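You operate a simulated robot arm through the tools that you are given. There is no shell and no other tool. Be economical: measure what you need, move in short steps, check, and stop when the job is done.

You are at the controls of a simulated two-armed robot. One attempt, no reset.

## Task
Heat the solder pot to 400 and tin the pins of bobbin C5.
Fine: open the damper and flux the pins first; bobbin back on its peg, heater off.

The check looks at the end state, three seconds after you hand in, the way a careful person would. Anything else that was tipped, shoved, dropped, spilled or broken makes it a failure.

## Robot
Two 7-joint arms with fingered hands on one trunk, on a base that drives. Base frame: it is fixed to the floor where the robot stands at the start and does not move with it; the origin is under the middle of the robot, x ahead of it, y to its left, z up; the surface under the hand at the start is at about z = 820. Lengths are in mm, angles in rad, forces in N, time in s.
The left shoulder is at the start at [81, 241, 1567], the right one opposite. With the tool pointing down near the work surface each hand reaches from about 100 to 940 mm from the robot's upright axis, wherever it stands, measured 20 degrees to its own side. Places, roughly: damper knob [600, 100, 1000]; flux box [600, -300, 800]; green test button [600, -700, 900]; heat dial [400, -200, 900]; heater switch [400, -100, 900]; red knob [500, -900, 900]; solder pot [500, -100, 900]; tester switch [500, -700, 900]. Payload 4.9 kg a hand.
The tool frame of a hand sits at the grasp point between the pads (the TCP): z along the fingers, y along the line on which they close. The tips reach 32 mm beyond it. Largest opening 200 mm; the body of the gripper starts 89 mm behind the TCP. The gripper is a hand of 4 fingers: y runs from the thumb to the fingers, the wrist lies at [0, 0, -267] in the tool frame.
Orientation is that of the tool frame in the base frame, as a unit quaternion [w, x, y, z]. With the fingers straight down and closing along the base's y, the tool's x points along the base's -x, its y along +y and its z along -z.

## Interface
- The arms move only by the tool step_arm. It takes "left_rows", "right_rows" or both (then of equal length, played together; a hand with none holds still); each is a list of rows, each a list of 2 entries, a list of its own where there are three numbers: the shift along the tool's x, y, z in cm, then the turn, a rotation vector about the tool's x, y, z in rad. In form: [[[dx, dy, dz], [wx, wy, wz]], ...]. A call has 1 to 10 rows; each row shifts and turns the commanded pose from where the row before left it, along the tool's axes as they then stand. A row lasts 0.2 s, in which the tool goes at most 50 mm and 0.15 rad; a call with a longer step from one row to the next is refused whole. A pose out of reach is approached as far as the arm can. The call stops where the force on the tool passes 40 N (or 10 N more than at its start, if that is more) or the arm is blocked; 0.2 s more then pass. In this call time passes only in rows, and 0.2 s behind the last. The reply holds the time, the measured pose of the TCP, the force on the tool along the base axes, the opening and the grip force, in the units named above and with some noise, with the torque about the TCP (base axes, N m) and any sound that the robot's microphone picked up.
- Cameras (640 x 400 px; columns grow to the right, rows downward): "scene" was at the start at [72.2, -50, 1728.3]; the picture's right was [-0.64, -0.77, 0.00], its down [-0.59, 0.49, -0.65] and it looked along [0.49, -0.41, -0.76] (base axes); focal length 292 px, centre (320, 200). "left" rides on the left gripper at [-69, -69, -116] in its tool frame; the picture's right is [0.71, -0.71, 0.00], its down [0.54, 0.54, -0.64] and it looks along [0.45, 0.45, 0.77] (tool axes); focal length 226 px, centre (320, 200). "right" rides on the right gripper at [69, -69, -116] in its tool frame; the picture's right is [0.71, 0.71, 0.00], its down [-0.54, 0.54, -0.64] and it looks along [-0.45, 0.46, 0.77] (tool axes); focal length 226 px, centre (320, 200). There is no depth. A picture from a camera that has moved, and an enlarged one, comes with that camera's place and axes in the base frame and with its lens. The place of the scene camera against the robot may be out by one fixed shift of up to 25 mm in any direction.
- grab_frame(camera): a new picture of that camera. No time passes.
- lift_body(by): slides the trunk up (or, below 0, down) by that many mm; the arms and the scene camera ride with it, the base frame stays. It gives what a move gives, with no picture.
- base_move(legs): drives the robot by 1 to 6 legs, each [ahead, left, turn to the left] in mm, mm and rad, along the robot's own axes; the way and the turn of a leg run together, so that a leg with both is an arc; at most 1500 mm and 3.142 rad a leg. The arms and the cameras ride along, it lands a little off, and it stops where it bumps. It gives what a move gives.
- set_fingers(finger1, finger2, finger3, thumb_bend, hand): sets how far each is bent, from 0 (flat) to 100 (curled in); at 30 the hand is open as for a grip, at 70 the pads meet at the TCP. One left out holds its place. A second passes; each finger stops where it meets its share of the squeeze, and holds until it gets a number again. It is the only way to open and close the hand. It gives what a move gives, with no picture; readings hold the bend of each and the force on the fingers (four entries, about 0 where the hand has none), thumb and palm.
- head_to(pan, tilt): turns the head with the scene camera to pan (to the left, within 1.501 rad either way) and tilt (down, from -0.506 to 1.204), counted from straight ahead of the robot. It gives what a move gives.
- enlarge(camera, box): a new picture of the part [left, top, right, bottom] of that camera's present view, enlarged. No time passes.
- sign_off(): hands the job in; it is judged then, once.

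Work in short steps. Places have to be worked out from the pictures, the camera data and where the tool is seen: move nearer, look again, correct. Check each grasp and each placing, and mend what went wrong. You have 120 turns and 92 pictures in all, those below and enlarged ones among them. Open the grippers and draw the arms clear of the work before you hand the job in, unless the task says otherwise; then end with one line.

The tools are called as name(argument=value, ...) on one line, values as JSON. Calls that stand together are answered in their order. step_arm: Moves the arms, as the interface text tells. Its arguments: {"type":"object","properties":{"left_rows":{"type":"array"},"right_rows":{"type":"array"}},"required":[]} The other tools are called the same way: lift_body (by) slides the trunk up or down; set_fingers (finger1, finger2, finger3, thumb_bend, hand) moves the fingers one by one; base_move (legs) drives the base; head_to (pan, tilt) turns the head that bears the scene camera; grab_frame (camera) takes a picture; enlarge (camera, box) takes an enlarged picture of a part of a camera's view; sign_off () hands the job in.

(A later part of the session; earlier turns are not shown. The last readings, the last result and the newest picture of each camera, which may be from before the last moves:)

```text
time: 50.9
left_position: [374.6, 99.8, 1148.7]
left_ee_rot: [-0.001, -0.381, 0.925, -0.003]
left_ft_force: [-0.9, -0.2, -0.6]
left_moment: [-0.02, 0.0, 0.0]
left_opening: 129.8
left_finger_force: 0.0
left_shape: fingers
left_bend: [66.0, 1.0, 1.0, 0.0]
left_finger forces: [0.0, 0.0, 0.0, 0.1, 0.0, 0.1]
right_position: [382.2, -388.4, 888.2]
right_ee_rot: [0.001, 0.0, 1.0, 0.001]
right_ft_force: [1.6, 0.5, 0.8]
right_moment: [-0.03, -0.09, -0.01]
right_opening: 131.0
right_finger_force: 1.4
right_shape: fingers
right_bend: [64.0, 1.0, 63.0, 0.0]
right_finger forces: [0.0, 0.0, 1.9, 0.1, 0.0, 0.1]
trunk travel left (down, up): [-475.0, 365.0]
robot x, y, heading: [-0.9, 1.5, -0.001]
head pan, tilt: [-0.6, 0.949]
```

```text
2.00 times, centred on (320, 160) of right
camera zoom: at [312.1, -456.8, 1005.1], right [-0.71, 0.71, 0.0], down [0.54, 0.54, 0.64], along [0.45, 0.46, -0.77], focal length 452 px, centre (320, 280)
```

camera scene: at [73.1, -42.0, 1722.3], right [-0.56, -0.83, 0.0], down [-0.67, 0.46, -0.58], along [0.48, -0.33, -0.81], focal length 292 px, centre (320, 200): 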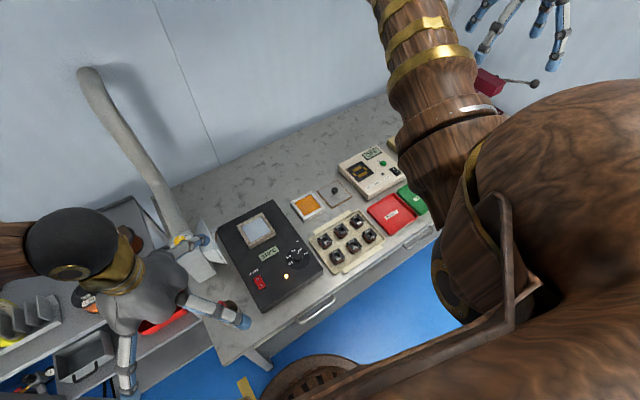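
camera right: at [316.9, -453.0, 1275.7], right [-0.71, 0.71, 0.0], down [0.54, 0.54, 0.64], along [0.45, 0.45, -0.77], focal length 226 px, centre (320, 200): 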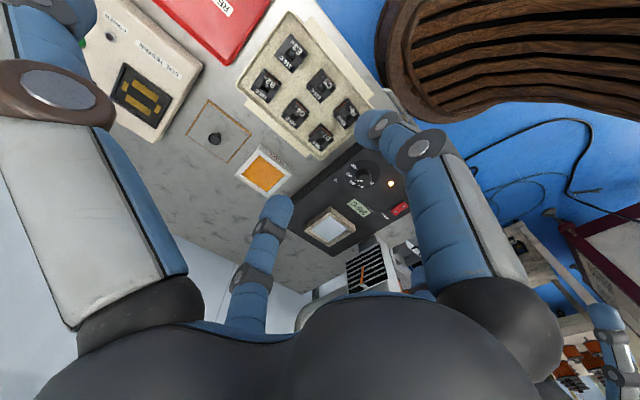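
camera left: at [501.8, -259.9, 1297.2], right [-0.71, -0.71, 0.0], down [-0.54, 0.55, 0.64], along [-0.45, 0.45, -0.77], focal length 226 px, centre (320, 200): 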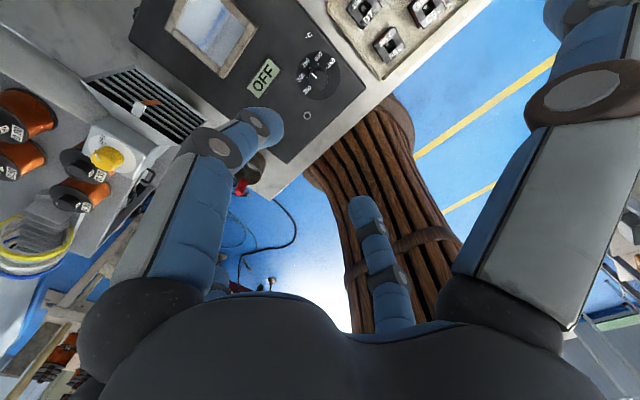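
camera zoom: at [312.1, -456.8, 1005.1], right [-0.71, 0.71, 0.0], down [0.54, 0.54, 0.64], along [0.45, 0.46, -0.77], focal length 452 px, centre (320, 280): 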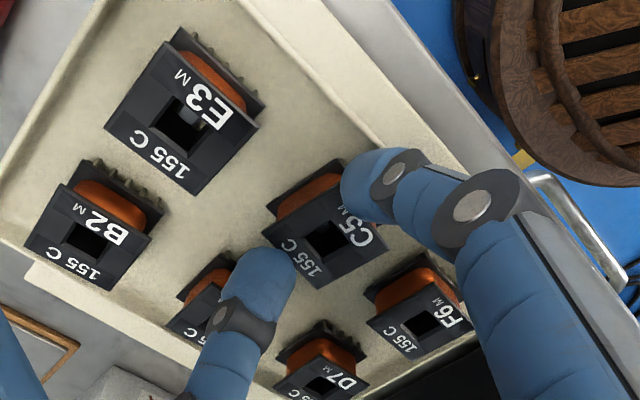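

First light touch. I correct 2 mm in y and tighten the grip.

step_arm(right_rows=[[[0, 0.2, 0], [0, 0, 0]]])

set_fingers(hand="right", finger1=72, finger3=72)

enlarge(camera="right", box=[220, 60, 420, 260])

```text
time: 51.3
left_position: [374.5, 98.8, 1148.4]
left_ee_rot: [-0.001, -0.381, 0.925, -0.003]
left_ft_force: [-0.1, -0.7, 0.6]
left_moment: [0.0, -0.01, -0.03]
left_opening: 129.8
left_finger_force: 0.0
left_shape: fingers
left_bend: [66.0, 1.0, 1.0, 0.0]
left_finger forces: [0.1, 0.1, 0.1, 0.0, 0.0, 0.0]
right_position: [382.7, -387.4, 890.9]
right_ee_rot: [-0.001, 0.0, 1.0, 0.0]
right_ft_force: [2.0, -0.9, 0.2]
right_moment: [-0.02, -0.08, -0.02]
right_opening: 130.8
right_finger_force: 1.0
right_shape: fingers
right_bend: [64.0, 1.0, 63.0, 0.0]
right_finger forces: [0.1, 0.0, 1.7, 0.0, 0.0, 0.0]
trunk travel left (down, up): [-475.0, 365.0]
robot x, y, heading: [-1.8, 0.7, 0.002]
head pan, tilt: [-0.6, 0.949]
```

```text
time: 52.3
left_position: [373.2, 100.3, 1147.8]
left_ee_rot: [0.0, -0.382, 0.924, -0.004]
left_ft_force: [-0.3, -0.3, 0.2]
left_moment: [-0.03, 0.0, -0.01]
left_opening: 129.9
left_finger_force: 0.0
left_shape: fingers
left_bend: [66.0, 1.0, 1.0, 0.0]
left_finger forces: [0.1, 0.0, 0.0, 0.0, 0.0, 0.0]
right_position: [382.2, -386.2, 889.4]
right_ee_rot: [0.0, 0.0, 1.0, 0.0]
right_ft_force: [0.5, 0.4, 0.5]
right_moment: [0.01, -0.03, 0.02]
right_opening: 127.7
right_finger_force: 0.1
right_shape: fingers
right_bend: [72.0, 1.0, 71.0, 0.0]
right_finger forces: [0.0, 0.0, 0.0, 0.0, 0.1, 0.1]
trunk travel left (down, up): [-475.0, 365.0]
robot x, y, heading: [-0.3, -0.7, 0.004]
head pan, tilt: [-0.6, 0.949]
```

```text
2.00 times, centred on (320, 160) of right
camera zoom: at [311.7, -455.0, 1005.7], right [-0.71, 0.71, 0.0], down [0.54, 0.54, 0.64], along [0.45, 0.46, -0.77], focal length 452 px, centre (320, 280)
```

zoom: 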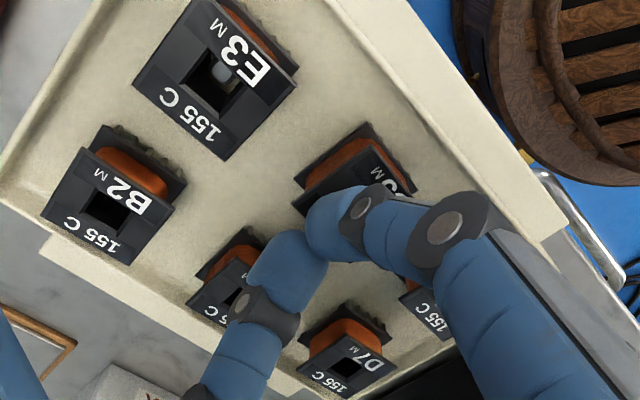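

The fingers slipped off, and the tray seems to have moved a little towards me. I lift straight up to my earlier view pose and compare.

step_arm(right_rows=[[[0, 0, -1.5], [0, 0, 0]], [[0, 0, -1.5], [0, 0, 0]], [[0, 0, -2.2], [0, 0, 0]]])

enlarge(camera="right", box=[220, 60, 420, 260])

```text
time: 53.1
left_position: [374.6, 101.1, 1149.2]
left_ee_rot: [0.0, -0.381, 0.924, -0.003]
left_ft_force: [-0.3, 0.6, -0.2]
left_moment: [0.0, -0.02, -0.03]
left_opening: 130.0
left_finger_force: 0.0
left_shape: fingers
left_bend: [66.0, 1.0, 1.0, 0.0]
left_finger forces: [0.0, 0.0, 0.0, 0.0, 0.0, 0.0]
right_position: [382.9, -385.6, 940.9]
right_ee_rot: [0.001, 0.0, 1.0, 0.0]
right_ft_force: [-0.5, 0.2, 1.1]
right_moment: [0.01, -0.01, -0.02]
right_opening: 127.8
right_finger_force: 0.0
right_shape: fingers
right_bend: [72.0, 1.0, 71.0, 0.0]
right_finger forces: [0.1, 0.1, 0.1, 0.1, 0.0, 0.1]
trunk travel left (down, up): [-475.0, 365.0]
robot x, y, heading: [0.6, 2.3, -0.004]
head pan, tilt: [-0.6, 0.949]
```

```text
2.00 times, centred on (320, 160) of right
camera zoom: at [312.2, -454.2, 1057.5], right [-0.71, 0.71, 0.0], down [0.54, 0.54, 0.64], along [0.45, 0.46, -0.77], focal length 452 px, centre (320, 280)
```

zoom: 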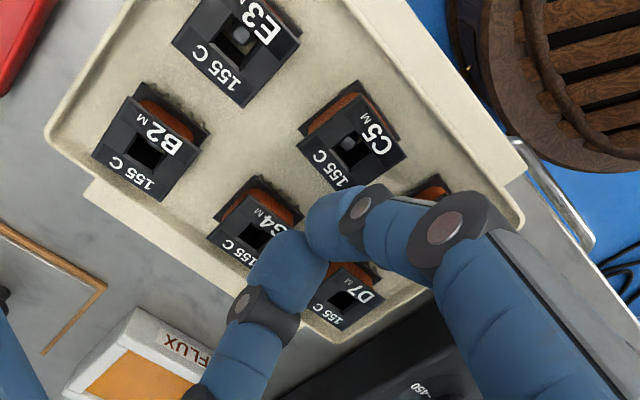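

The tray slid about 22 mm towards me (−x); I will push it back at the end. The fingertips were too shallow, so I change to the thumb/finger 2 pair (along y), whose flared partners clear the heater box, and recentre on C5.

set_fingers(hand="right", finger1=0, finger2=59, finger3=0, thumb_bend=59)

step_arm(right_rows=[[[1.2, 0, 0], [0, 0, 0]], [[1.0, 0.05, 1.5], [0, 0, 0]], [[0, 0, 1.5], [0, 0, 0]]])

enlarge(camera="right", box=[220, 60, 420, 260])

```text
time: 54.1
left_position: [374.8, 100.1, 1148.6]
left_ee_rot: [-0.001, -0.381, 0.924, -0.002]
left_ft_force: [-0.6, -0.1, 0.2]
left_moment: [0.02, 0.01, 0.01]
left_opening: 129.8
left_finger_force: 0.0
left_shape: fingers
left_bend: [66.0, 1.0, 1.0, 0.0]
left_finger forces: [0.0, 0.0, 0.0, 0.0, 0.1, 0.0]
right_position: [382.9, -384.7, 940.9]
right_ee_rot: [0.0, 0.0, 1.0, 0.0]
right_ft_force: [0.4, 0.2, -0.3]
right_moment: [0.02, -0.01, -0.04]
right_opening: 131.8
right_finger_force: 0.1
right_shape: fingers
right_bend: [1.0, 59.0, 1.0, 59.0]
right_finger forces: [0.0, 0.1, 0.0, 0.1, 0.0, 0.0]
trunk travel left (down, up): [-475.0, 365.0]
robot x, y, heading: [-0.5, 0.1, -0.005]
head pan, tilt: [-0.6, 0.949]
```

```text
time: 54.9
left_position: [374.8, 100.0, 1148.0]
left_ee_rot: [-0.001, -0.381, 0.925, -0.004]
left_ft_force: [0.2, -0.9, 1.2]
left_moment: [0.02, -0.02, -0.02]
left_opening: 130.0
left_finger_force: 0.0
left_shape: fingers
left_bend: [66.0, 1.0, 1.0, 0.0]
left_finger forces: [0.0, 0.0, 0.1, 0.0, 0.1, 0.1]
right_position: [359.9, -384.8, 911.8]
right_ee_rot: [0.0, 0.0, 1.0, 0.0]
right_ft_force: [-0.2, 0.0, -0.3]
right_moment: [-0.01, 0.02, 0.0]
right_opening: 131.9
right_finger_force: 0.0
right_shape: fingers
right_bend: [1.0, 59.0, 1.0, 59.0]
right_finger forces: [0.0, 0.0, 0.0, 0.1, 0.1, 0.0]
trunk travel left (down, up): [-475.0, 365.0]
robot x, y, heading: [-0.9, -3.4, 0.001]
head pan, tilt: [-0.6, 0.949]
```

```text
2.00 times, centred on (320, 160) of right
camera zoom: at [290.2, -453.4, 1028.2], right [-0.71, 0.71, 0.0], down [0.54, 0.54, 0.64], along [0.45, 0.46, -0.77], focal length 452 px, centre (320, 280)
```

zoom: 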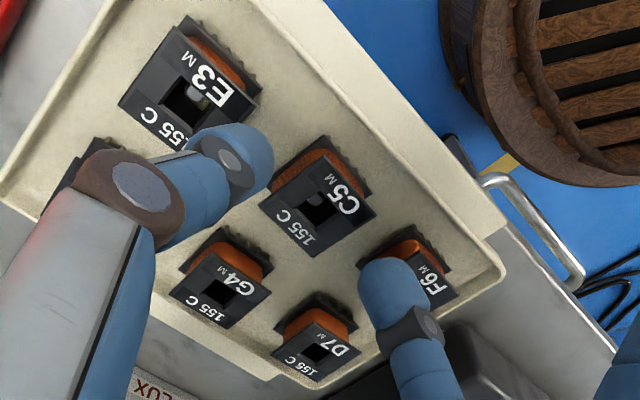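

set_fingers(hand="right", finger2=58, thumb_bend=58)

step_arm(right_rows=[[[0.05, -0.2, 0.5], [0, 0, 0]], [[0, 0, 0.6], [0, 0, 0]], [[0, 0, 0.6], [0, 0, 0]], [[0, 0, 0.6], [0, 0, 0]]])

enlarge(camera="right", box=[220, 60, 420, 260])

```text
time: 55.9
left_position: [374.2, 100.4, 1149.1]
left_ee_rot: [-0.001, -0.381, 0.925, -0.003]
left_ft_force: [-1.0, -0.4, -0.6]
left_moment: [0.02, 0.0, -0.02]
left_opening: 129.8
left_finger_force: 0.0
left_shape: fingers
left_bend: [66.0, 1.0, 1.0, 0.0]
left_finger forces: [0.0, 0.0, 0.1, 0.1, 0.0, 0.0]
right_position: [359.9, -383.2, 912.5]
right_ee_rot: [0.0, 0.0, 1.0, 0.0]
right_ft_force: [0.5, 1.0, -0.1]
right_moment: [-0.01, 0.02, -0.02]
right_opening: 133.3
right_finger_force: 0.1
right_shape: fingers
right_bend: [1.0, 57.0, 1.0, 57.0]
right_finger forces: [0.0, 0.1, 0.1, 0.0, 0.0, 0.0]
trunk travel left (down, up): [-475.0, 365.0]
robot x, y, heading: [-4.2, -3.8, -0.004]
head pan, tilt: [-0.6, 0.949]
```

```text
time: 56.9
left_position: [375.5, 101.0, 1147.7]
left_ee_rot: [-0.002, -0.382, 0.924, -0.004]
left_ft_force: [-0.2, -0.6, 1.1]
left_moment: [0.0, -0.02, 0.03]
left_opening: 129.9
left_finger_force: 0.1
left_shape: fingers
left_bend: [66.0, 1.0, 1.0, 0.0]
left_finger forces: [0.0, 0.1, 0.0, 0.1, 0.1, 0.1]
right_position: [359.6, -384.6, 888.0]
right_ee_rot: [-0.002, -0.001, 1.0, 0.0]
right_ft_force: [-0.7, 2.9, 1.3]
right_moment: [0.04, 0.03, 0.0]
right_opening: 132.0
right_finger_force: 1.7
right_shape: fingers
right_bend: [1.0, 57.0, 1.0, 58.0]
right_finger forces: [0.0, 0.0, 0.1, 0.1, 3.0, 0.1]
trunk travel left (down, up): [-475.0, 365.0]
robot x, y, heading: [0.3, 1.1, -0.0]
head pan, tilt: [-0.6, 0.949]
```

```text
2.00 times, centred on (320, 160) of right
camera zoom: at [288.9, -454.2, 1004.7], right [-0.71, 0.71, 0.0], down [0.54, 0.54, 0.64], along [0.45, 0.46, -0.77], focal length 452 px, centre (320, 280)
```

zoom: 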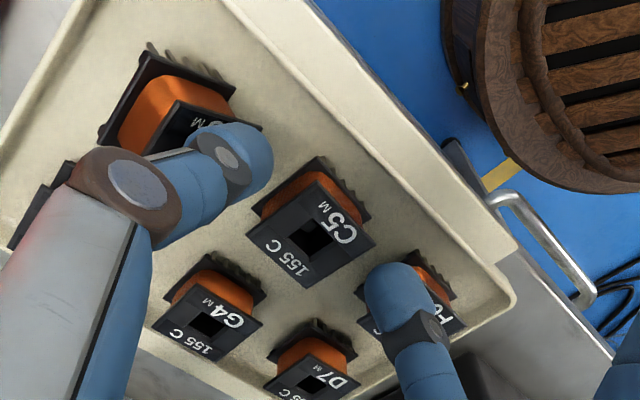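

The thumb caught E3 and tipped it a little on its peg. I back straight up and look at E3.

step_arm(right_rows=[[[0, 0.1, -1], [0, 0, 0]], [[0, 0, -2], [0, 0, 0]], [[0, 0, -3], [0, 0, 0]]])

enlarge(camera="right", box=[200, 40, 440, 240])

```text
time: 57.7
left_position: [373.8, 100.3, 1148.3]
left_ee_rot: [-0.002, -0.381, 0.925, -0.003]
left_ft_force: [0.6, -0.4, 0.1]
left_moment: [0.01, -0.02, 0.01]
left_opening: 129.8
left_finger_force: 0.0
left_shape: fingers
left_bend: [66.0, 1.0, 1.0, 0.0]
left_finger forces: [0.1, 0.0, 0.1, 0.0, 0.0, 0.0]
right_position: [358.2, -384.9, 947.1]
right_ee_rot: [-0.001, 0.0, 1.0, 0.0]
right_ft_force: [-0.4, -0.6, 0.9]
right_moment: [0.0, -0.01, 0.02]
right_opening: 133.2
right_finger_force: 0.2
right_shape: fingers
right_bend: [1.0, 57.0, 1.0, 57.0]
right_finger forces: [0.0, 0.1, 0.0, 0.0, 0.0, 0.0]
trunk travel left (down, up): [-475.0, 365.0]
robot x, y, heading: [-0.5, -2.1, -0.002]
head pan, tilt: [-0.6, 0.949]
```

```text
2.00 times, centred on (320, 140) of right
camera zoom: at [289.4, -454.1, 1063.8], right [-0.71, 0.71, 0.0], down [0.54, 0.54, 0.64], along [0.45, 0.45, -0.77], focal length 452 px, centre (320, 320)
```

zoom: 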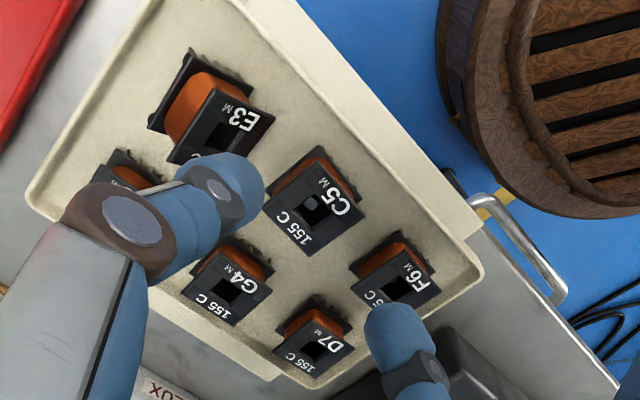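

set_fingers(hand="right", finger1=57, finger2=0, finger3=57, thumb_bend=0)

enlarge(camera="right", box=[210, 40, 370, 160])

```text
time: 58.7
left_position: [375.1, 100.5, 1148.4]
left_ee_rot: [0.0, -0.381, 0.925, -0.004]
left_ft_force: [0.2, 0.4, 1.0]
left_moment: [-0.02, 0.03, 0.0]
left_opening: 129.7
left_finger_force: 0.0
left_shape: fingers
left_bend: [66.0, 1.0, 1.0, 0.0]
left_finger forces: [0.0, 0.0, 0.0, 0.1, 0.0, 0.0]
right_position: [360.0, -386.1, 946.6]
right_ee_rot: [0.0, 0.0, 1.0, 0.001]
right_ft_force: [1.2, -0.9, -0.8]
right_moment: [0.03, -0.04, 0.0]
right_opening: 136.4
right_finger_force: 0.2
right_shape: fingers
right_bend: [56.0, 1.0, 56.0, 0.0]
right_finger forces: [0.0, 0.1, 0.0, 0.0, 0.1, 0.0]
trunk travel left (down, up): [-475.0, 365.0]
robot x, y, heading: [-2.7, 2.7, -0.002]
head pan, tilt: [-0.6, 0.949]
```

```text
3.33 times, centred on (290, 100) of right
camera zoom: at [289.9, -454.3, 1063.5], right [-0.71, 0.71, 0.0], down [0.54, 0.54, 0.64], along [0.45, 0.46, -0.77], focal length 754 px, centre (420, 533)
```

zoom: 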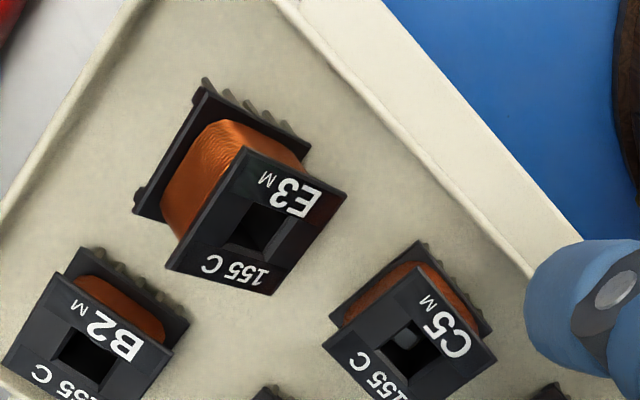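

E3 leans towards +y on its peg. I press its raised −y edge gently down with the thumb alone to reseat it.

set_fingers(hand="right", finger1=0, finger3=0, thumb_bend=66)

step_arm(right_rows=[[[-0.5, -4.4, 0], [0, 0, 0]], [[0, 0, 1.5], [0, 0, 0]], [[0, 0, 0.5], [0, 0, 0]]])

enlarge(camera="right", box=[200, 40, 440, 240])

```text
time: 59.7
left_position: [374.2, 101.0, 1148.4]
left_ee_rot: [0.0, -0.381, 0.925, -0.003]
left_ft_force: [-0.3, -0.3, 0.1]
left_moment: [-0.02, 0.02, 0.01]
left_opening: 129.6
left_finger_force: 0.1
left_shape: fingers
left_bend: [66.0, 1.0, 1.0, 0.0]
left_finger forces: [0.0, 0.0, 0.0, 0.0, 0.0, 0.0]
right_position: [359.1, -386.0, 947.6]
right_ee_rot: [0.0, -0.001, 1.0, 0.0]
right_ft_force: [0.0, 0.2, 0.2]
right_moment: [-0.03, 0.0, 0.0]
right_opening: 127.8
right_finger_force: 0.1
right_shape: fingers
right_bend: [1.0, 1.0, 1.0, 66.0]
right_finger forces: [0.1, 0.0, 0.0, 0.0, 0.0, 0.1]
trunk travel left (down, up): [-475.0, 365.0]
robot x, y, heading: [3.1, -2.6, -0.001]
head pan, tilt: [-0.6, 0.949]
```

```text
time: 60.5
left_position: [374.1, 102.8, 1147.9]
left_ee_rot: [-0.001, -0.381, 0.925, -0.005]
left_ft_force: [-0.8, 0.3, 0.0]
left_moment: [-0.03, 0.03, 0.01]
left_opening: 130.0
left_finger_force: 0.1
left_shape: fingers
left_bend: [66.0, 1.0, 1.0, 0.0]
left_finger forces: [0.1, 0.0, 0.0, 0.0, 0.0, 0.0]
right_position: [364.9, -428.0, 928.6]
right_ee_rot: [0.0, -0.001, 1.0, 0.0]
right_ft_force: [0.4, -0.5, 0.2]
right_moment: [-0.03, -0.01, 0.0]
right_opening: 128.0
right_finger_force: 0.0
right_shape: fingers
right_bend: [1.0, 1.0, 1.0, 66.0]
right_finger forces: [0.1, 0.0, 0.1, 0.0, 0.0, 0.0]
trunk travel left (down, up): [-475.0, 365.0]
robot x, y, heading: [0.8, 3.6, -0.004]
head pan, tilt: [-0.6, 0.949]
```

```text
2.00 times, centred on (320, 140) of right
camera zoom: at [295.0, -497.1, 1045.4], right [-0.71, 0.71, 0.0], down [0.54, 0.54, 0.64], along [0.45, 0.45, -0.77], focal length 452 px, centre (320, 320)
```

zoom: 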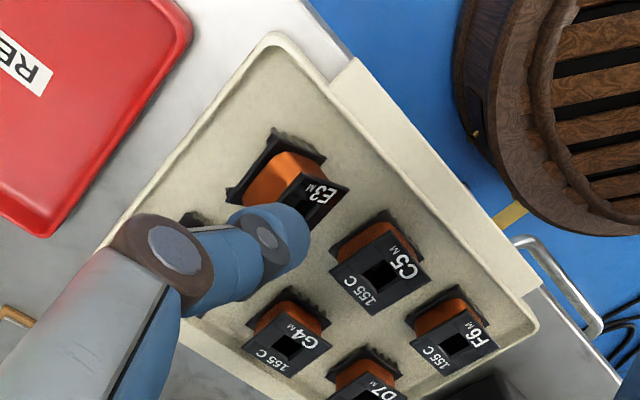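

Pressing here would not right it, since the pivot lies under the thumb. Better to grip E3 across its ±x faces, so that it can hang level, and seat it again. I raise, reconfigure and come over E3.

step_arm(right_rows=[[[0, 0, -2.5], [0, 0, 0]], [[0.35, -1.8, 0], [0, 0, 0]]])

set_fingers(hand="right", finger1=57, finger3=57, thumb_bend=0)

step_arm(right_rows=[[[0, 0, 2], [0, 0, 0]], [[0, 0, 1.5], [0, 0, 0]]])

enlarge(camera="right", box=[220, 60, 420, 260])

```text
time: 61.1
left_position: [375.0, 100.5, 1148.4]
left_ee_rot: [0.001, -0.382, 0.924, -0.002]
left_ft_force: [0.3, 0.4, -0.5]
left_moment: [0.0, -0.02, 0.02]
left_opening: 129.8
left_finger_force: 0.0
left_shape: fingers
left_bend: [66.0, 1.0, 1.0, 0.0]
left_finger forces: [0.0, 0.1, 0.0, 0.0, 0.0, 0.1]
right_position: [360.5, -448.2, 953.5]
right_ee_rot: [-0.001, 0.0, 1.0, 0.001]
right_ft_force: [-0.4, -0.1, -0.5]
right_moment: [0.03, 0.04, 0.0]
right_opening: 127.8
right_finger_force: 0.1
right_shape: fingers
right_bend: [1.0, 1.0, 1.0, 66.0]
right_finger forces: [0.0, 0.0, 0.0, 0.0, 0.0, 0.1]
trunk travel left (down, up): [-475.0, 365.0]
robot x, y, heading: [1.8, -4.3, -0.001]
head pan, tilt: [-0.6, 0.949]
```

```text
time: 62.1
left_position: [373.6, 100.9, 1148.7]
left_ee_rot: [-0.001, -0.381, 0.925, -0.003]
left_ft_force: [-0.2, -0.5, -0.5]
left_moment: [0.02, 0.0, -0.02]
left_opening: 129.9
left_finger_force: 0.0
left_shape: fingers
left_bend: [66.0, 1.0, 1.0, 0.0]
left_finger forces: [0.0, 0.1, 0.1, 0.1, 0.0, 0.0]
right_position: [361.1, -447.4, 953.0]
right_ee_rot: [0.0, 0.0, 1.0, 0.0]
right_ft_force: [-0.6, 0.1, -0.4]
right_moment: [0.01, 0.01, 0.04]
right_opening: 136.3
right_finger_force: 0.1
right_shape: fingers
right_bend: [56.0, 1.0, 56.0, 0.0]
right_finger forces: [0.0, 0.1, 0.1, 0.1, 0.1, 0.0]
trunk travel left (down, up): [-475.0, 365.0]
robot x, y, heading: [1.6, 0.0, 0.0]
head pan, tilt: [-0.6, 0.949]
```

```text
time: 62.7
left_position: [374.6, 101.1, 1148.7]
left_ee_rot: [0.0, -0.381, 0.924, -0.003]
left_ft_force: [-0.1, 0.4, -0.1]
left_moment: [-0.01, 0.0, -0.01]
left_opening: 130.1
left_finger_force: 0.0
left_shape: fingers
left_bend: [66.0, 1.0, 1.0, 0.0]
left_finger forces: [0.1, 0.0, 0.1, 0.1, 0.1, 0.0]
right_position: [360.6, -445.1, 919.6]
right_ee_rot: [-0.002, -0.001, 1.0, 0.0]
right_ft_force: [1.0, 0.1, -0.1]
right_moment: [0.03, -0.01, 0.0]
right_opening: 136.3
right_finger_force: 0.1
right_shape: fingers
right_bend: [56.0, 1.0, 56.0, 0.0]
right_finger forces: [0.0, 0.0, 0.0, 0.0, 0.0, 0.0]
trunk travel left (down, up): [-475.0, 365.0]
robot x, y, heading: [-3.6, 0.6, 0.0]
head pan, tilt: [-0.6, 0.949]
```

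```text
2.00 times, centred on (320, 160) of right
camera zoom: at [290.9, -515.7, 1034.3], right [-0.71, 0.71, 0.0], down [0.54, 0.54, 0.64], along [0.45, 0.46, -0.77], focal length 452 px, centre (320, 280)
```

zoom: 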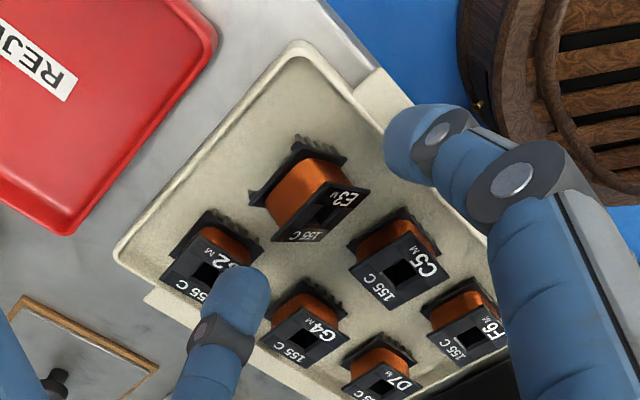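

set_fingers(hand="right", finger1=58, finger3=58)

step_arm(right_rows=[[[-0.3, -0.35, 1], [0, 0, 0]], [[0, 0, 0.8], [0, 0, 0]], [[0, 0, 0.8], [0, 0, 0]], [[0, 0, 0.8], [0, 0, 0]], [[0, 0, 0.4], [0, 0, 0]]])

enlarge(camera="right", box=[220, 60, 420, 260])

```text
time: 63.7
left_position: [374.4, 101.4, 1149.6]
left_ee_rot: [-0.001, -0.381, 0.925, -0.003]
left_ft_force: [0.4, -0.4, 0.1]
left_moment: [0.0, 0.0, 0.0]
left_opening: 130.0
left_finger_force: 0.0
left_shape: fingers
left_bend: [66.0, 1.0, 1.0, 0.0]
left_finger forces: [0.0, 0.0, 0.1, 0.0, 0.0, 0.0]
right_position: [360.8, -446.0, 918.7]
right_ee_rot: [0.0, 0.0, 1.0, 0.0]
right_ft_force: [0.1, 0.8, 0.0]
right_moment: [0.0, -0.03, 0.01]
right_opening: 135.7
right_finger_force: 0.0
right_shape: fingers
right_bend: [57.0, 1.0, 57.0, 0.0]
right_finger forces: [0.1, 0.1, 0.1, 0.1, 0.0, 0.0]
trunk travel left (down, up): [-475.0, 365.0]
robot x, y, heading: [-0.9, 0.0, -0.0]
head pan, tilt: [-0.6, 0.949]
```

```text
time: 64.9
left_position: [373.8, 101.0, 1148.6]
left_ee_rot: [0.0, -0.381, 0.925, -0.003]
left_ft_force: [0.7, -0.5, 0.4]
left_moment: [0.01, -0.04, 0.02]
left_opening: 130.0
left_finger_force: 0.1
left_shape: fingers
left_bend: [66.0, 1.0, 1.0, 0.0]
left_finger forces: [0.0, 0.1, 0.0, 0.0, 0.0, 0.0]
right_position: [364.4, -452.0, 880.9]
right_ee_rot: [0.0, 0.0, 1.0, 0.0]
right_ft_force: [-0.7, 0.4, 0.3]
right_moment: [-0.03, -0.01, 0.03]
right_opening: 135.3
right_finger_force: 0.1
right_shape: fingers
right_bend: [57.0, 1.0, 57.0, 0.0]
right_finger forces: [0.0, 0.0, 0.0, 0.0, 0.0, 0.0]
trunk travel left (down, up): [-475.0, 365.0]
robot x, y, heading: [0.4, -3.1, 0.002]
head pan, tilt: [-0.6, 0.949]
```

```text
2.00 times, centred on (320, 160) of right
camera zoom: at [294.0, -520.5, 996.9], right [-0.71, 0.71, 0.0], down [0.54, 0.54, 0.64], along [0.45, 0.45, -0.77], focal length 452 px, centre (320, 280)
```

zoom: 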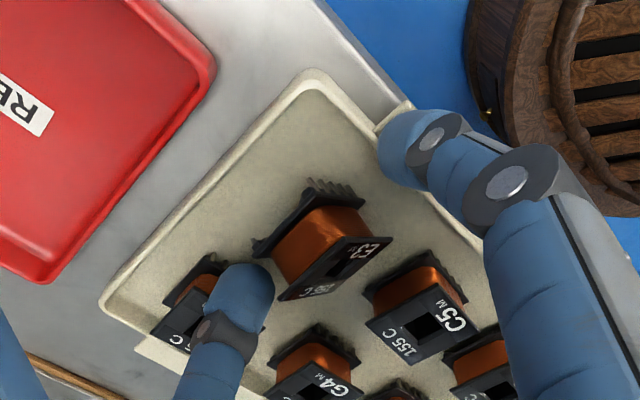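

E3's body is centred between the fingers. I close gently on it.

set_fingers(hand="right", finger1=65, finger3=65)

enlarge(camera="right", box=[220, 60, 420, 260])

```text
time: 65.9
left_position: [375.2, 99.9, 1148.7]
left_ee_rot: [-0.001, -0.381, 0.925, -0.004]
left_ft_force: [0.3, -0.4, 0.7]
left_moment: [-0.01, -0.02, 0.02]
left_opening: 130.0
left_finger_force: 0.1
left_shape: fingers
left_bend: [66.0, 1.0, 1.0, 0.0]
left_finger forces: [0.0, 0.1, 0.1, 0.0, 0.0, 0.1]
right_position: [364.9, -451.1, 880.9]
right_ee_rot: [0.0, 0.0, 1.0, 0.001]
right_ft_force: [-0.1, -0.9, -0.3]
right_moment: [-0.05, -0.01, 0.0]
right_opening: 131.7
right_finger_force: 3.1
right_shape: fingers
right_bend: [63.0, 1.0, 63.0, 0.0]
right_finger forces: [2.7, 0.0, 2.8, 0.1, 0.0, 0.0]
trunk travel left (down, up): [-475.0, 365.0]
robot x, y, heading: [1.1, -0.5, 0.002]
head pan, tilt: [-0.6, 0.949]
```

```text
2.00 times, centred on (320, 160) of right
camera zoom: at [294.1, -520.4, 996.9], right [-0.71, 0.71, 0.0], down [0.54, 0.54, 0.64], along [0.45, 0.46, -0.77], focal length 452 px, centre (320, 280)
```

zoom: 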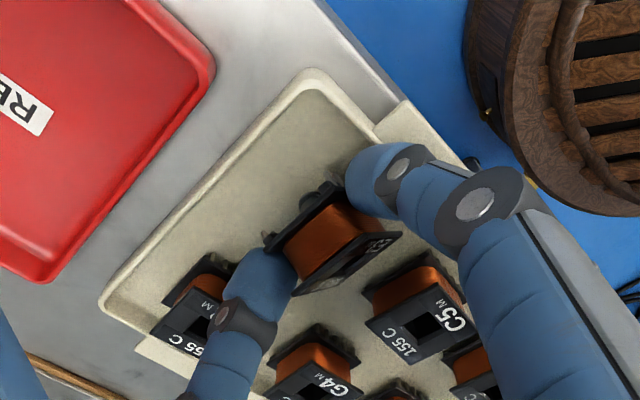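

set_fingers(hand="right", finger1=70, finger3=70)

step_arm(right_rows=[[[0, 0, -0.7], [0, 0, 0]], [[0, 0, -0.8], [0, 0, 0]], [[0, 0, -1.5], [0, 0, 0]], [[0, 0, -3], [0, 0, 0]]])

enlarge(camera="right", box=[220, 60, 420, 260])

```text
time: 66.9
left_position: [374.0, 100.5, 1149.1]
left_ee_rot: [-0.001, -0.381, 0.924, -0.003]
left_ft_force: [0.4, 0.3, -1.2]
left_moment: [0.01, 0.05, -0.02]
left_opening: 129.9
left_finger_force: 0.0
left_shape: fingers
left_bend: [66.0, 1.0, 1.0, 0.0]
left_finger forces: [0.0, 0.0, 0.0, 0.0, 0.1, 0.0]
right_position: [364.1, -450.9, 880.4]
right_ee_rot: [0.001, 0.0, 1.0, 0.0]
right_ft_force: [-1.2, -0.8, -0.2]
right_moment: [0.03, 0.02, 0.04]
right_opening: 131.1
right_finger_force: 7.0
right_shape: fingers
right_bend: [64.0, 1.0, 64.0, 0.0]
right_finger forces: [7.4, 0.0, 7.2, 0.1, 0.1, 0.0]
trunk travel left (down, up): [-475.0, 365.0]
robot x, y, heading: [2.4, -0.5, 0.003]
head pan, tilt: [-0.6, 0.949]
```

```text
time: 67.9
left_position: [373.7, 101.5, 1148.5]
left_ee_rot: [0.0, -0.381, 0.924, -0.003]
left_ft_force: [-0.2, 0.4, -0.3]
left_moment: [0.0, -0.04, -0.03]
left_opening: 129.9
left_finger_force: 0.1
left_shape: fingers
left_bend: [66.0, 1.0, 1.0, 0.0]
left_finger forces: [0.0, 0.0, 0.0, 0.0, 0.0, 0.0]
right_position: [364.4, -450.2, 942.1]
right_ee_rot: [0.0, 0.0, 1.0, 0.0]
right_ft_force: [-0.8, -0.1, -0.8]
right_moment: [0.0, -0.01, 0.0]
right_opening: 131.5
right_finger_force: 7.2
right_shape: fingers
right_bend: [64.0, 1.0, 64.0, 0.0]
right_finger forces: [7.2, 0.0, 7.2, 0.1, 0.0, 0.1]
trunk travel left (down, up): [-475.0, 365.0]
robot x, y, heading: [2.2, 0.7, 0.0]
head pan, tilt: [-0.6, 0.949]
```

```text
2.00 times, centred on (320, 160) of right
camera zoom: at [293.8, -519.5, 1058.7], right [-0.71, 0.71, 0.0], down [0.54, 0.54, 0.64], along [0.45, 0.46, -0.77], focal length 452 px, centre (320, 280)
```

zoom: 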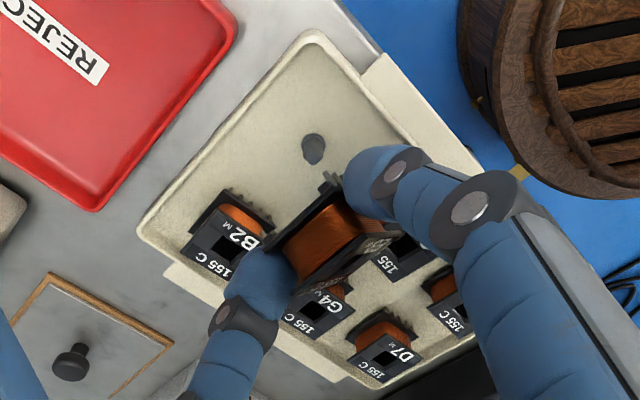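

I hold E3, but it now lies sideways (its top faces +y). The heavy heater box's edge can right it: I set only the top flange on the box's edge and lower, which turns the top upward. I carry it over there.

step_arm(right_rows=[[[0, 0, -2.5], [0, 0, 0]], [[-1, 4, 0], [0, 0, 0]], [[-1, 4, 0], [0, 0, 0]], [[-1, 4, 0], [0, 0, 0]], [[-1, 4, 0], [0, 0, 0]], [[0, 3.4, 0], [0, 0, 0]], [[0, 0, 2.5], [0, 0, 0]], [[0, 0, 2], [0, 0, 0]]])

enlarge(camera="right", box=[220, 60, 420, 260])

```text
time: 69.9
left_position: [333.8, 130.2, 1122.1]
left_ee_rot: [-0.026, -0.367, 0.929, 0.046]
left_ft_force: [0.7, -1.1, 0.8]
left_moment: [-0.03, 0.0, -0.03]
left_opening: 129.8
left_finger_force: 0.0
left_shape: fingers
left_bend: [66.0, 1.0, 1.0, 0.0]
left_finger forces: [0.0, 0.0, 0.0, 0.1, 0.0, 0.0]
right_position: [411.1, -281.6, 925.6]
right_ee_rot: [0.009, 0.057, 0.998, 0.012]
right_ft_force: [0.0, -0.2, -0.9]
right_moment: [-0.02, 0.0, 0.02]
right_opening: 131.2
right_finger_force: 7.2
right_shape: fingers
right_bend: [64.0, 1.0, 64.0, 0.0]
right_finger forces: [7.2, 0.0, 7.2, 0.0, 0.0, 0.1]
trunk travel left (down, up): [-475.0, 365.0]
robot x, y, heading: [-0.6, 0.5, 0.002]
head pan, tilt: [-0.6, 0.949]
stopped in row 8 (right hand): the arm was blocked; the commanded pose is now the measured one
```

```text
2.00 times, centred on (320, 160) of right
camera zoom: at [331.1, -345.9, 1039.7], right [-0.62, 0.78, 0.0], down [0.59, 0.46, 0.67], along [0.52, 0.42, -0.75], focal length 452 px, centre (320, 280)
```

zoom: 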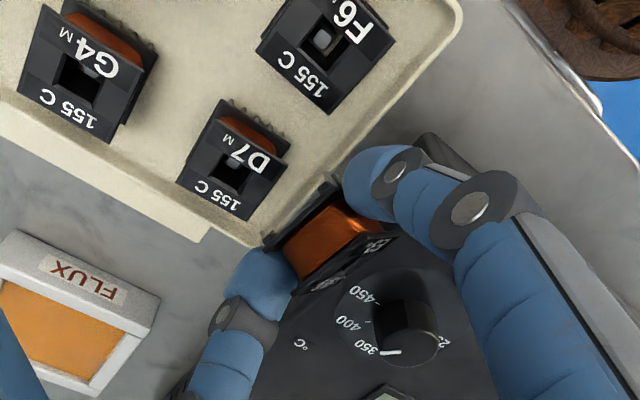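

The right forearm bumped the left hand. I move the left hand well away to the left and up first.

step_arm(left_rows=[[[-3.8, 1.2, -1], [0, 0, 0]], [[-3.8, 1.2, -1], [0, 0, 0]], [[-3.8, 1.2, -2], [0, 0, 0]], [[-3.0, 2.4, -2], [0, 0, 0]], [[-3.0, 2.4, -2], [0, 0, 0]], [[-3.0, 2.4, -2], [0, 0, 0]], [[-2.8, 2.8, -1], [0, 0, 0]]])

enlarge(camera="scene", box=[170, 170, 400, 330])

```text
time: 71.5
left_position: [429.4, 378.6, 1240.3]
left_ee_rot: [-0.026, -0.366, 0.929, 0.046]
left_ft_force: [-0.1, -1.0, 0.9]
left_moment: [-0.05, 0.01, 0.01]
left_opening: 129.8
left_finger_force: 0.1
left_shape: fingers
left_bend: [66.0, 1.0, 1.0, 0.0]
left_finger forces: [0.0, 0.1, 0.1, 0.0, 0.0, 0.1]
left hand out of reach, approached as far as the arm can: row 1
right_position: [409.6, -281.5, 926.4]
right_ee_rot: [0.01, 0.057, 0.998, 0.011]
right_ft_force: [-0.2, 0.3, -0.6]
right_moment: [-0.01, -0.01, 0.02]
right_opening: 131.2
right_finger_force: 7.0
right_shape: fingers
right_bend: [64.0, 1.0, 64.0, 0.0]
right_finger forces: [7.2, 0.0, 7.2, 0.1, 0.0, 0.1]
trunk travel left (down, up): [-475.0, 365.0]
robot x, y, heading: [-3.3, -1.6, -0.004]
head pan, tilt: [-0.6, 0.949]
```

```text
2.50 times, centred on (285, 250) of scene
camera zoom: at [70.9, -39.6, 1722.4], right [-0.57, -0.82, 0.0], down [-0.67, 0.46, -0.58], along [0.48, -0.33, -0.81], focal length 730 px, centre (408, 75)
```

zoom: 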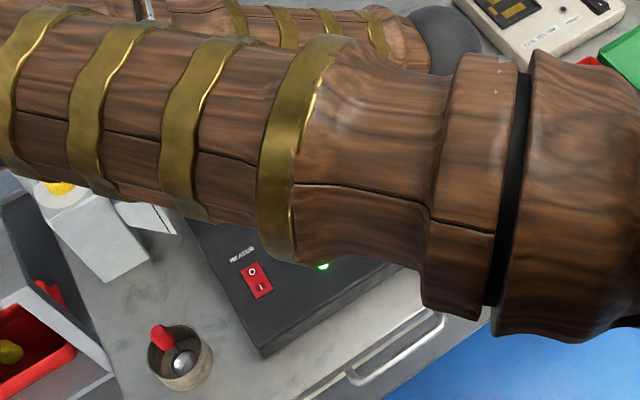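

LED is green, so the pot is at temperature. I square the right hand again and place E3's top flange over the box edge.

step_arm(right_rows=[[[0, 0, -0.8], [0.022, 0.02, -0.114]], [[0.4, 2.7, 0], [0, 0, 0]], [[0, 0, 1], [0, 0, 0]]])

enlarge(camera="right", box=[220, 60, 420, 260])

```text
time: 72.3
left_position: [432.9, 374.2, 1239.7]
left_ee_rot: [-0.025, -0.366, 0.929, 0.046]
left_ft_force: [-0.6, -0.3, 0.3]
left_moment: [-0.01, 0.03, 0.01]
left_opening: 130.1
left_finger_force: 0.1
left_shape: fingers
left_bend: [66.0, 1.0, 1.0, 0.0]
left_finger forces: [0.1, 0.0, 0.0, 0.0, 0.0, 0.1]
right_position: [404.4, -257.6, 924.8]
right_ee_rot: [-0.001, -0.001, 1.0, 0.0]
right_ft_force: [-1.3, -1.7, 6.1]
right_moment: [-0.07, 0.1, -0.01]
right_opening: 129.8
right_finger_force: 8.4
right_shape: fingers
right_bend: [64.0, 1.0, 64.0, 0.0]
right_finger forces: [9.3, 0.1, 7.7, 0.1, 0.1, 0.0]
trunk travel left (down, up): [-475.0, 365.0]
robot x, y, heading: [-0.4, 1.1, 0.0]
head pan, tilt: [-0.6, 0.949]
```

```text
2.00 times, centred on (320, 160) of right
camera zoom: at [336.1, -326.2, 1040.7], right [-0.71, 0.71, 0.0], down [0.54, 0.54, 0.64], along [0.45, 0.45, -0.77], focal length 452 px, centre (320, 280)
```

zoom: 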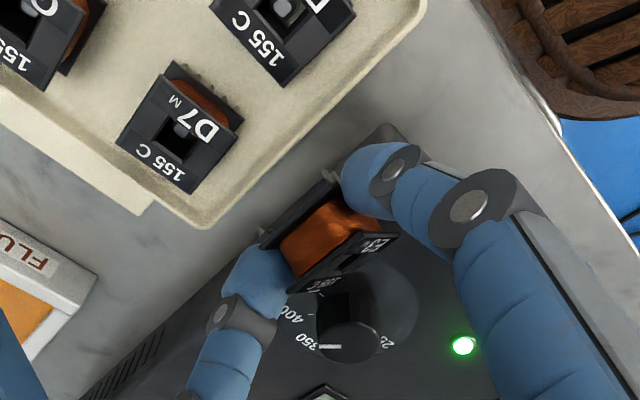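

step_arm(right_rows=[[[0, 0, 0.4], [0, 0, 0]], [[0, 0, 0.4], [0, 0, 0]], [[0, 0, 0.4], [0, 0, 0]]])

enlarge(camera="right", box=[250, 90, 410, 210])

```text
time: 73.1
left_position: [431.4, 375.7, 1241.5]
left_ee_rot: [-0.026, -0.366, 0.929, 0.046]
left_ft_force: [0.0, 0.0, 0.5]
left_moment: [0.02, 0.03, 0.0]
left_opening: 129.7
left_finger_force: 0.1
left_shape: fingers
left_bend: [66.0, 1.0, 1.0, 0.0]
left_finger forces: [0.0, 0.1, 0.1, 0.0, 0.0, 0.0]
right_position: [407.5, -256.5, 911.3]
right_ee_rot: [0.0, 0.0, 1.0, 0.001]
right_ft_force: [0.7, -6.2, 6.7]
right_moment: [-0.21, -0.04, 0.0]
right_opening: 127.4
right_finger_force: 8.2
right_shape: fingers
right_bend: [65.0, 1.0, 64.0, 0.0]
right_finger forces: [7.6, 0.0, 8.3, 0.0, 0.0, 0.0]
trunk travel left (down, up): [-475.0, 365.0]
robot x, y, heading: [3.7, 2.4, -0.001]
head pan, tilt: [-0.6, 0.949]
```

```text
3.33 times, centred on (330, 150) of right
camera zoom: at [336.3, -325.8, 1027.7], right [-0.71, 0.71, 0.0], down [0.54, 0.54, 0.64], along [0.45, 0.46, -0.77], focal length 754 px, centre (287, 367)
```

zoom: 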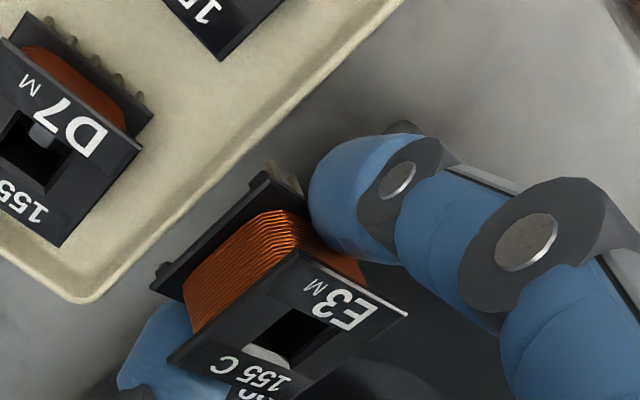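

It turned up nicely: the tilt is now roughly 40°. I carry it to the free bench behind the flux box and press it flat there to level it.

step_arm(right_rows=[[[0, -0.3, -3], [0, 0, 0]], [[0, -1, -4], [0, 0, 0]], [[-4.4, -1, 0], [0, 0, 0]], [[-4.4, -1, 0], [0, 0, 0]], [[-4.4, -1, 0], [0, 0, 0]], [[-4.4, -1, 0], [0, 0, 0]], [[-4.4, -1, 0], [0, 0, 0]], [[-4.4, -1, 0], [0, 0, 0]], [[-4.4, -1, 0], [0, 0, 0]], [[-4.4, -1, 0], [0, 0, 0]]])

step_arm(right_rows=[[[0, 0, 4], [0, 0, 0]], [[0, 0, 3], [0, 0, 0]]])

grab_frame(camera="right")

enlarge(camera="scene", box=[170, 130, 410, 310])

```text
time: 75.3
left_position: [433.0, 375.0, 1241.4]
left_ee_rot: [-0.026, -0.366, 0.929, 0.047]
left_ft_force: [-1.0, -0.5, 0.1]
left_moment: [0.06, 0.0, 0.01]
left_opening: 129.8
left_finger_force: 0.0
left_shape: fingers
left_bend: [66.0, 1.0, 1.0, 0.0]
left_finger forces: [0.0, 0.1, 0.0, 0.1, 0.0, 0.0]
right_position: [761.8, -350.2, 980.7]
right_ee_rot: [-0.002, 0.0, 1.0, 0.001]
right_ft_force: [0.9, -0.7, -0.6]
right_moment: [0.03, -0.01, -0.02]
right_opening: 130.8
right_finger_force: 7.3
right_shape: fingers
right_bend: [65.0, 1.0, 64.0, 0.0]
right_finger forces: [6.9, 0.0, 6.9, 0.0, 0.0, 0.1]
trunk travel left (down, up): [-475.0, 365.0]
robot x, y, heading: [-1.8, -0.9, 0.001]
head pan, tilt: [-0.6, 0.949]
```

```text
time: 75.9
left_position: [432.2, 374.3, 1240.8]
left_ee_rot: [-0.026, -0.365, 0.929, 0.047]
left_ft_force: [-0.3, 0.2, 0.0]
left_moment: [0.03, 0.03, -0.02]
left_opening: 129.7
left_finger_force: 0.2
left_shape: fingers
left_bend: [66.0, 1.0, 1.0, 0.0]
left_finger forces: [0.0, 0.1, 0.0, 0.0, 0.0, 0.1]
right_position: [760.1, -351.5, 909.7]
right_ee_rot: [-0.001, 0.0, 1.0, 0.001]
right_ft_force: [-0.4, -0.9, -0.8]
right_moment: [0.01, 0.04, 0.01]
right_opening: 131.1
right_finger_force: 7.1
right_shape: fingers
right_bend: [65.0, 1.0, 64.0, 0.0]
right_finger forces: [6.8, 0.1, 7.0, 0.0, 0.1, 0.0]
trunk travel left (down, up): [-475.0, 365.0]
robot x, y, heading: [0.7, 1.5, -0.003]
head pan, tilt: [-0.6, 0.949]
```

```text
23 pictures are left
camera right: at [690.6, -420.0, 1025.4], right [-0.71, 0.71, 0.0], down [0.54, 0.54, 0.64], along [0.45, 0.46, -0.77], focal length 226 px, centre (320, 200)
```

right: 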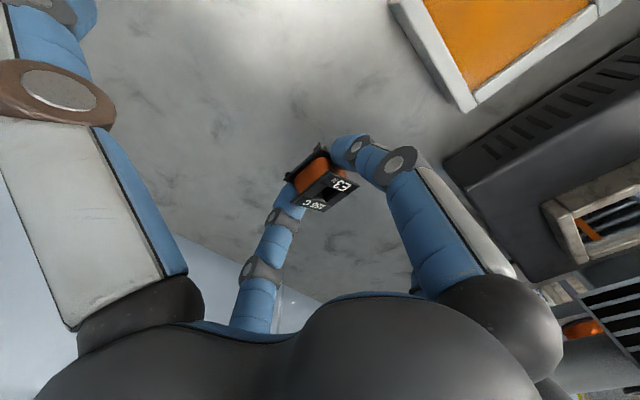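

```text
2.22 times, centred on (290, 220) of scene
camera zoom: at [75.0, -42.9, 1722.2], right [-0.57, -0.82, 0.0], down [-0.67, 0.46, -0.58], along [0.48, -0.33, -0.81], focal length 649 px, centre (387, 156)
```

zoom: 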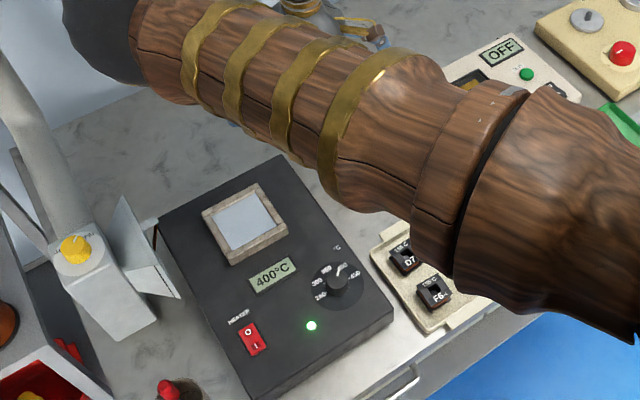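

The display reads 400 °C. Now I lower E3 on the bench until it presses level.

step_arm(right_rows=[[[0, 0, 2.0], [0, 0, 0]], [[0, 0, 1.4], [0, 0, 0]], [[0, 0, 0.5], [0, 0, 0]], [[0, 0, 0.4], [0, 0, 0]], [[0, 0, 0.4], [0, 0, 0]]])

step_arm(right_rows=[[[0, 0, 0.3], [0, 0, 0]], [[0, 0, 0.2], [0, 0, 0]]])

enlarge(camera="right", box=[250, 100, 410, 220])

```text
time: 77.1
left_position: [431.6, 375.5, 1240.3]
left_ee_rot: [-0.026, -0.365, 0.929, 0.047]
left_ft_force: [0.4, 0.0, 0.6]
left_moment: [-0.02, -0.02, 0.01]
left_opening: 129.6
left_finger_force: 0.0
left_shape: fingers
left_bend: [66.0, 1.0, 1.0, 0.0]
left_finger forces: [0.0, 0.0, 0.0, 0.1, 0.0, 0.1]
right_position: [758.9, -348.4, 864.7]
right_ee_rot: [0.0, 0.0, 1.0, -0.001]
right_ft_force: [0.7, -1.1, 4.2]
right_moment: [-0.02, -0.01, 0.01]
right_opening: 130.7
right_finger_force: 7.4
right_shape: fingers
right_bend: [65.0, 1.0, 64.0, 0.0]
right_finger forces: [7.6, 0.0, 7.8, 0.0, 0.1, 0.0]
trunk travel left (down, up): [-475.0, 365.0]
robot x, y, heading: [0.6, 1.6, -0.001]
head pan, tilt: [-0.6, 0.949]
```

```text
time: 77.7
left_position: [431.5, 375.6, 1241.3]
left_ee_rot: [-0.026, -0.366, 0.929, 0.046]
left_ft_force: [0.2, 0.1, -0.4]
left_moment: [-0.01, -0.03, -0.01]
left_opening: 129.9
left_finger_force: 0.0
left_shape: fingers
left_bend: [66.0, 1.0, 1.0, 0.0]
left_finger forces: [0.0, 0.0, 0.1, 0.0, 0.0, 0.0]
right_position: [759.2, -348.5, 859.3]
right_ee_rot: [0.0, 0.0, 1.0, 0.001]
right_ft_force: [-0.1, -0.1, 1.7]
right_moment: [0.08, -0.04, 0.02]
right_opening: 130.6
right_finger_force: 6.1
right_shape: fingers
right_bend: [65.0, 1.0, 65.0, 0.0]
right_finger forces: [5.8, 0.0, 6.2, 0.1, 0.1, 0.1]
trunk travel left (down, up): [-475.0, 365.0]
robot x, y, heading: [-0.2, 0.6, -0.0]
head pan, tilt: [-0.6, 0.949]
```

```text
3.33 times, centred on (330, 160) of right
camera zoom: at [688.8, -417.0, 975.3], right [-0.71, 0.71, 0.0], down [0.54, 0.54, 0.64], along [0.45, 0.46, -0.77], focal length 754 px, centre (287, 333)
```

zoom: 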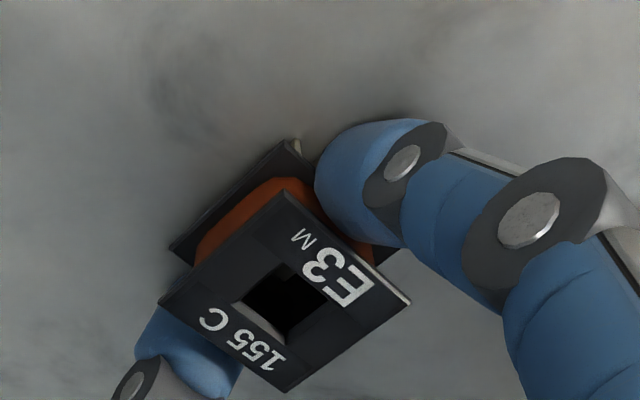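

E3 is upright. I release it to let it settle fully and grip it again.

set_fingers(hand="right", finger1=60, finger3=60)

set_fingers(hand="right", finger1=70, finger3=70)

enlarge(camera="right", box=[250, 100, 410, 220])

```text
time: 78.7
left_position: [429.3, 376.6, 1241.1]
left_ee_rot: [-0.025, -0.365, 0.93, 0.045]
left_ft_force: [-0.4, 0.1, 0.1]
left_moment: [0.0, 0.0, -0.01]
left_opening: 129.8
left_finger_force: 0.1
left_shape: fingers
left_bend: [66.0, 1.0, 1.0, 0.0]
left_finger forces: [0.0, 0.0, 0.1, 0.0, 0.0, 0.1]
right_position: [758.9, -348.1, 858.5]
right_ee_rot: [0.0, -0.001, 1.0, 0.0]
right_ft_force: [0.5, 0.3, 8.0]
right_moment: [0.0, 0.13, 0.05]
right_opening: 132.4
right_finger_force: 3.8
right_shape: fingers
right_bend: [61.0, 1.0, 61.0, 0.0]
right_finger forces: [5.8, 0.0, 2.3, 0.1, 0.1, 0.0]
trunk travel left (down, up): [-475.0, 365.0]
robot x, y, heading: [-0.1, -1.7, -0.001]
head pan, tilt: [-0.6, 0.949]
```

```text
time: 79.7
left_position: [430.5, 376.9, 1241.0]
left_ee_rot: [-0.026, -0.365, 0.93, 0.045]
left_ft_force: [-1.0, 0.3, 0.2]
left_moment: [0.0, -0.01, -0.01]
left_opening: 129.7
left_finger_force: 0.0
left_shape: fingers
left_bend: [66.0, 1.0, 1.0, 0.0]
left_finger forces: [0.1, 0.0, 0.0, 0.1, 0.0, 0.1]
right_position: [758.3, -347.3, 860.6]
right_ee_rot: [-0.001, 0.0, 1.0, 0.0]
right_ft_force: [-1.7, 0.6, 7.9]
right_moment: [0.01, 0.07, -0.01]
right_opening: 131.4
right_finger_force: 10.0
right_shape: fingers
right_bend: [64.0, 1.0, 64.0, 0.0]
right_finger forces: [11.2, 0.0, 9.6, 0.0, 0.1, 0.1]
trunk travel left (down, up): [-475.0, 365.0]
robot x, y, heading: [3.0, -0.4, 0.002]
head pan, tilt: [-0.6, 0.949]
```

```text
3.33 times, centred on (330, 160) of right
camera zoom: at [688.3, -417.0, 976.0], right [-0.71, 0.71, 0.0], down [0.54, 0.54, 0.64], along [0.45, 0.46, -0.77], focal length 754 px, centre (287, 333)
```

zoom: 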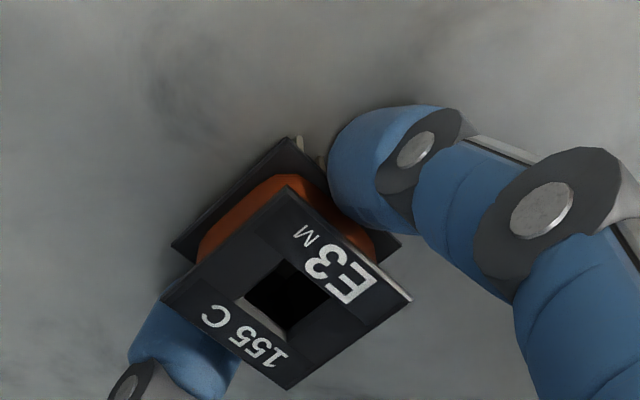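

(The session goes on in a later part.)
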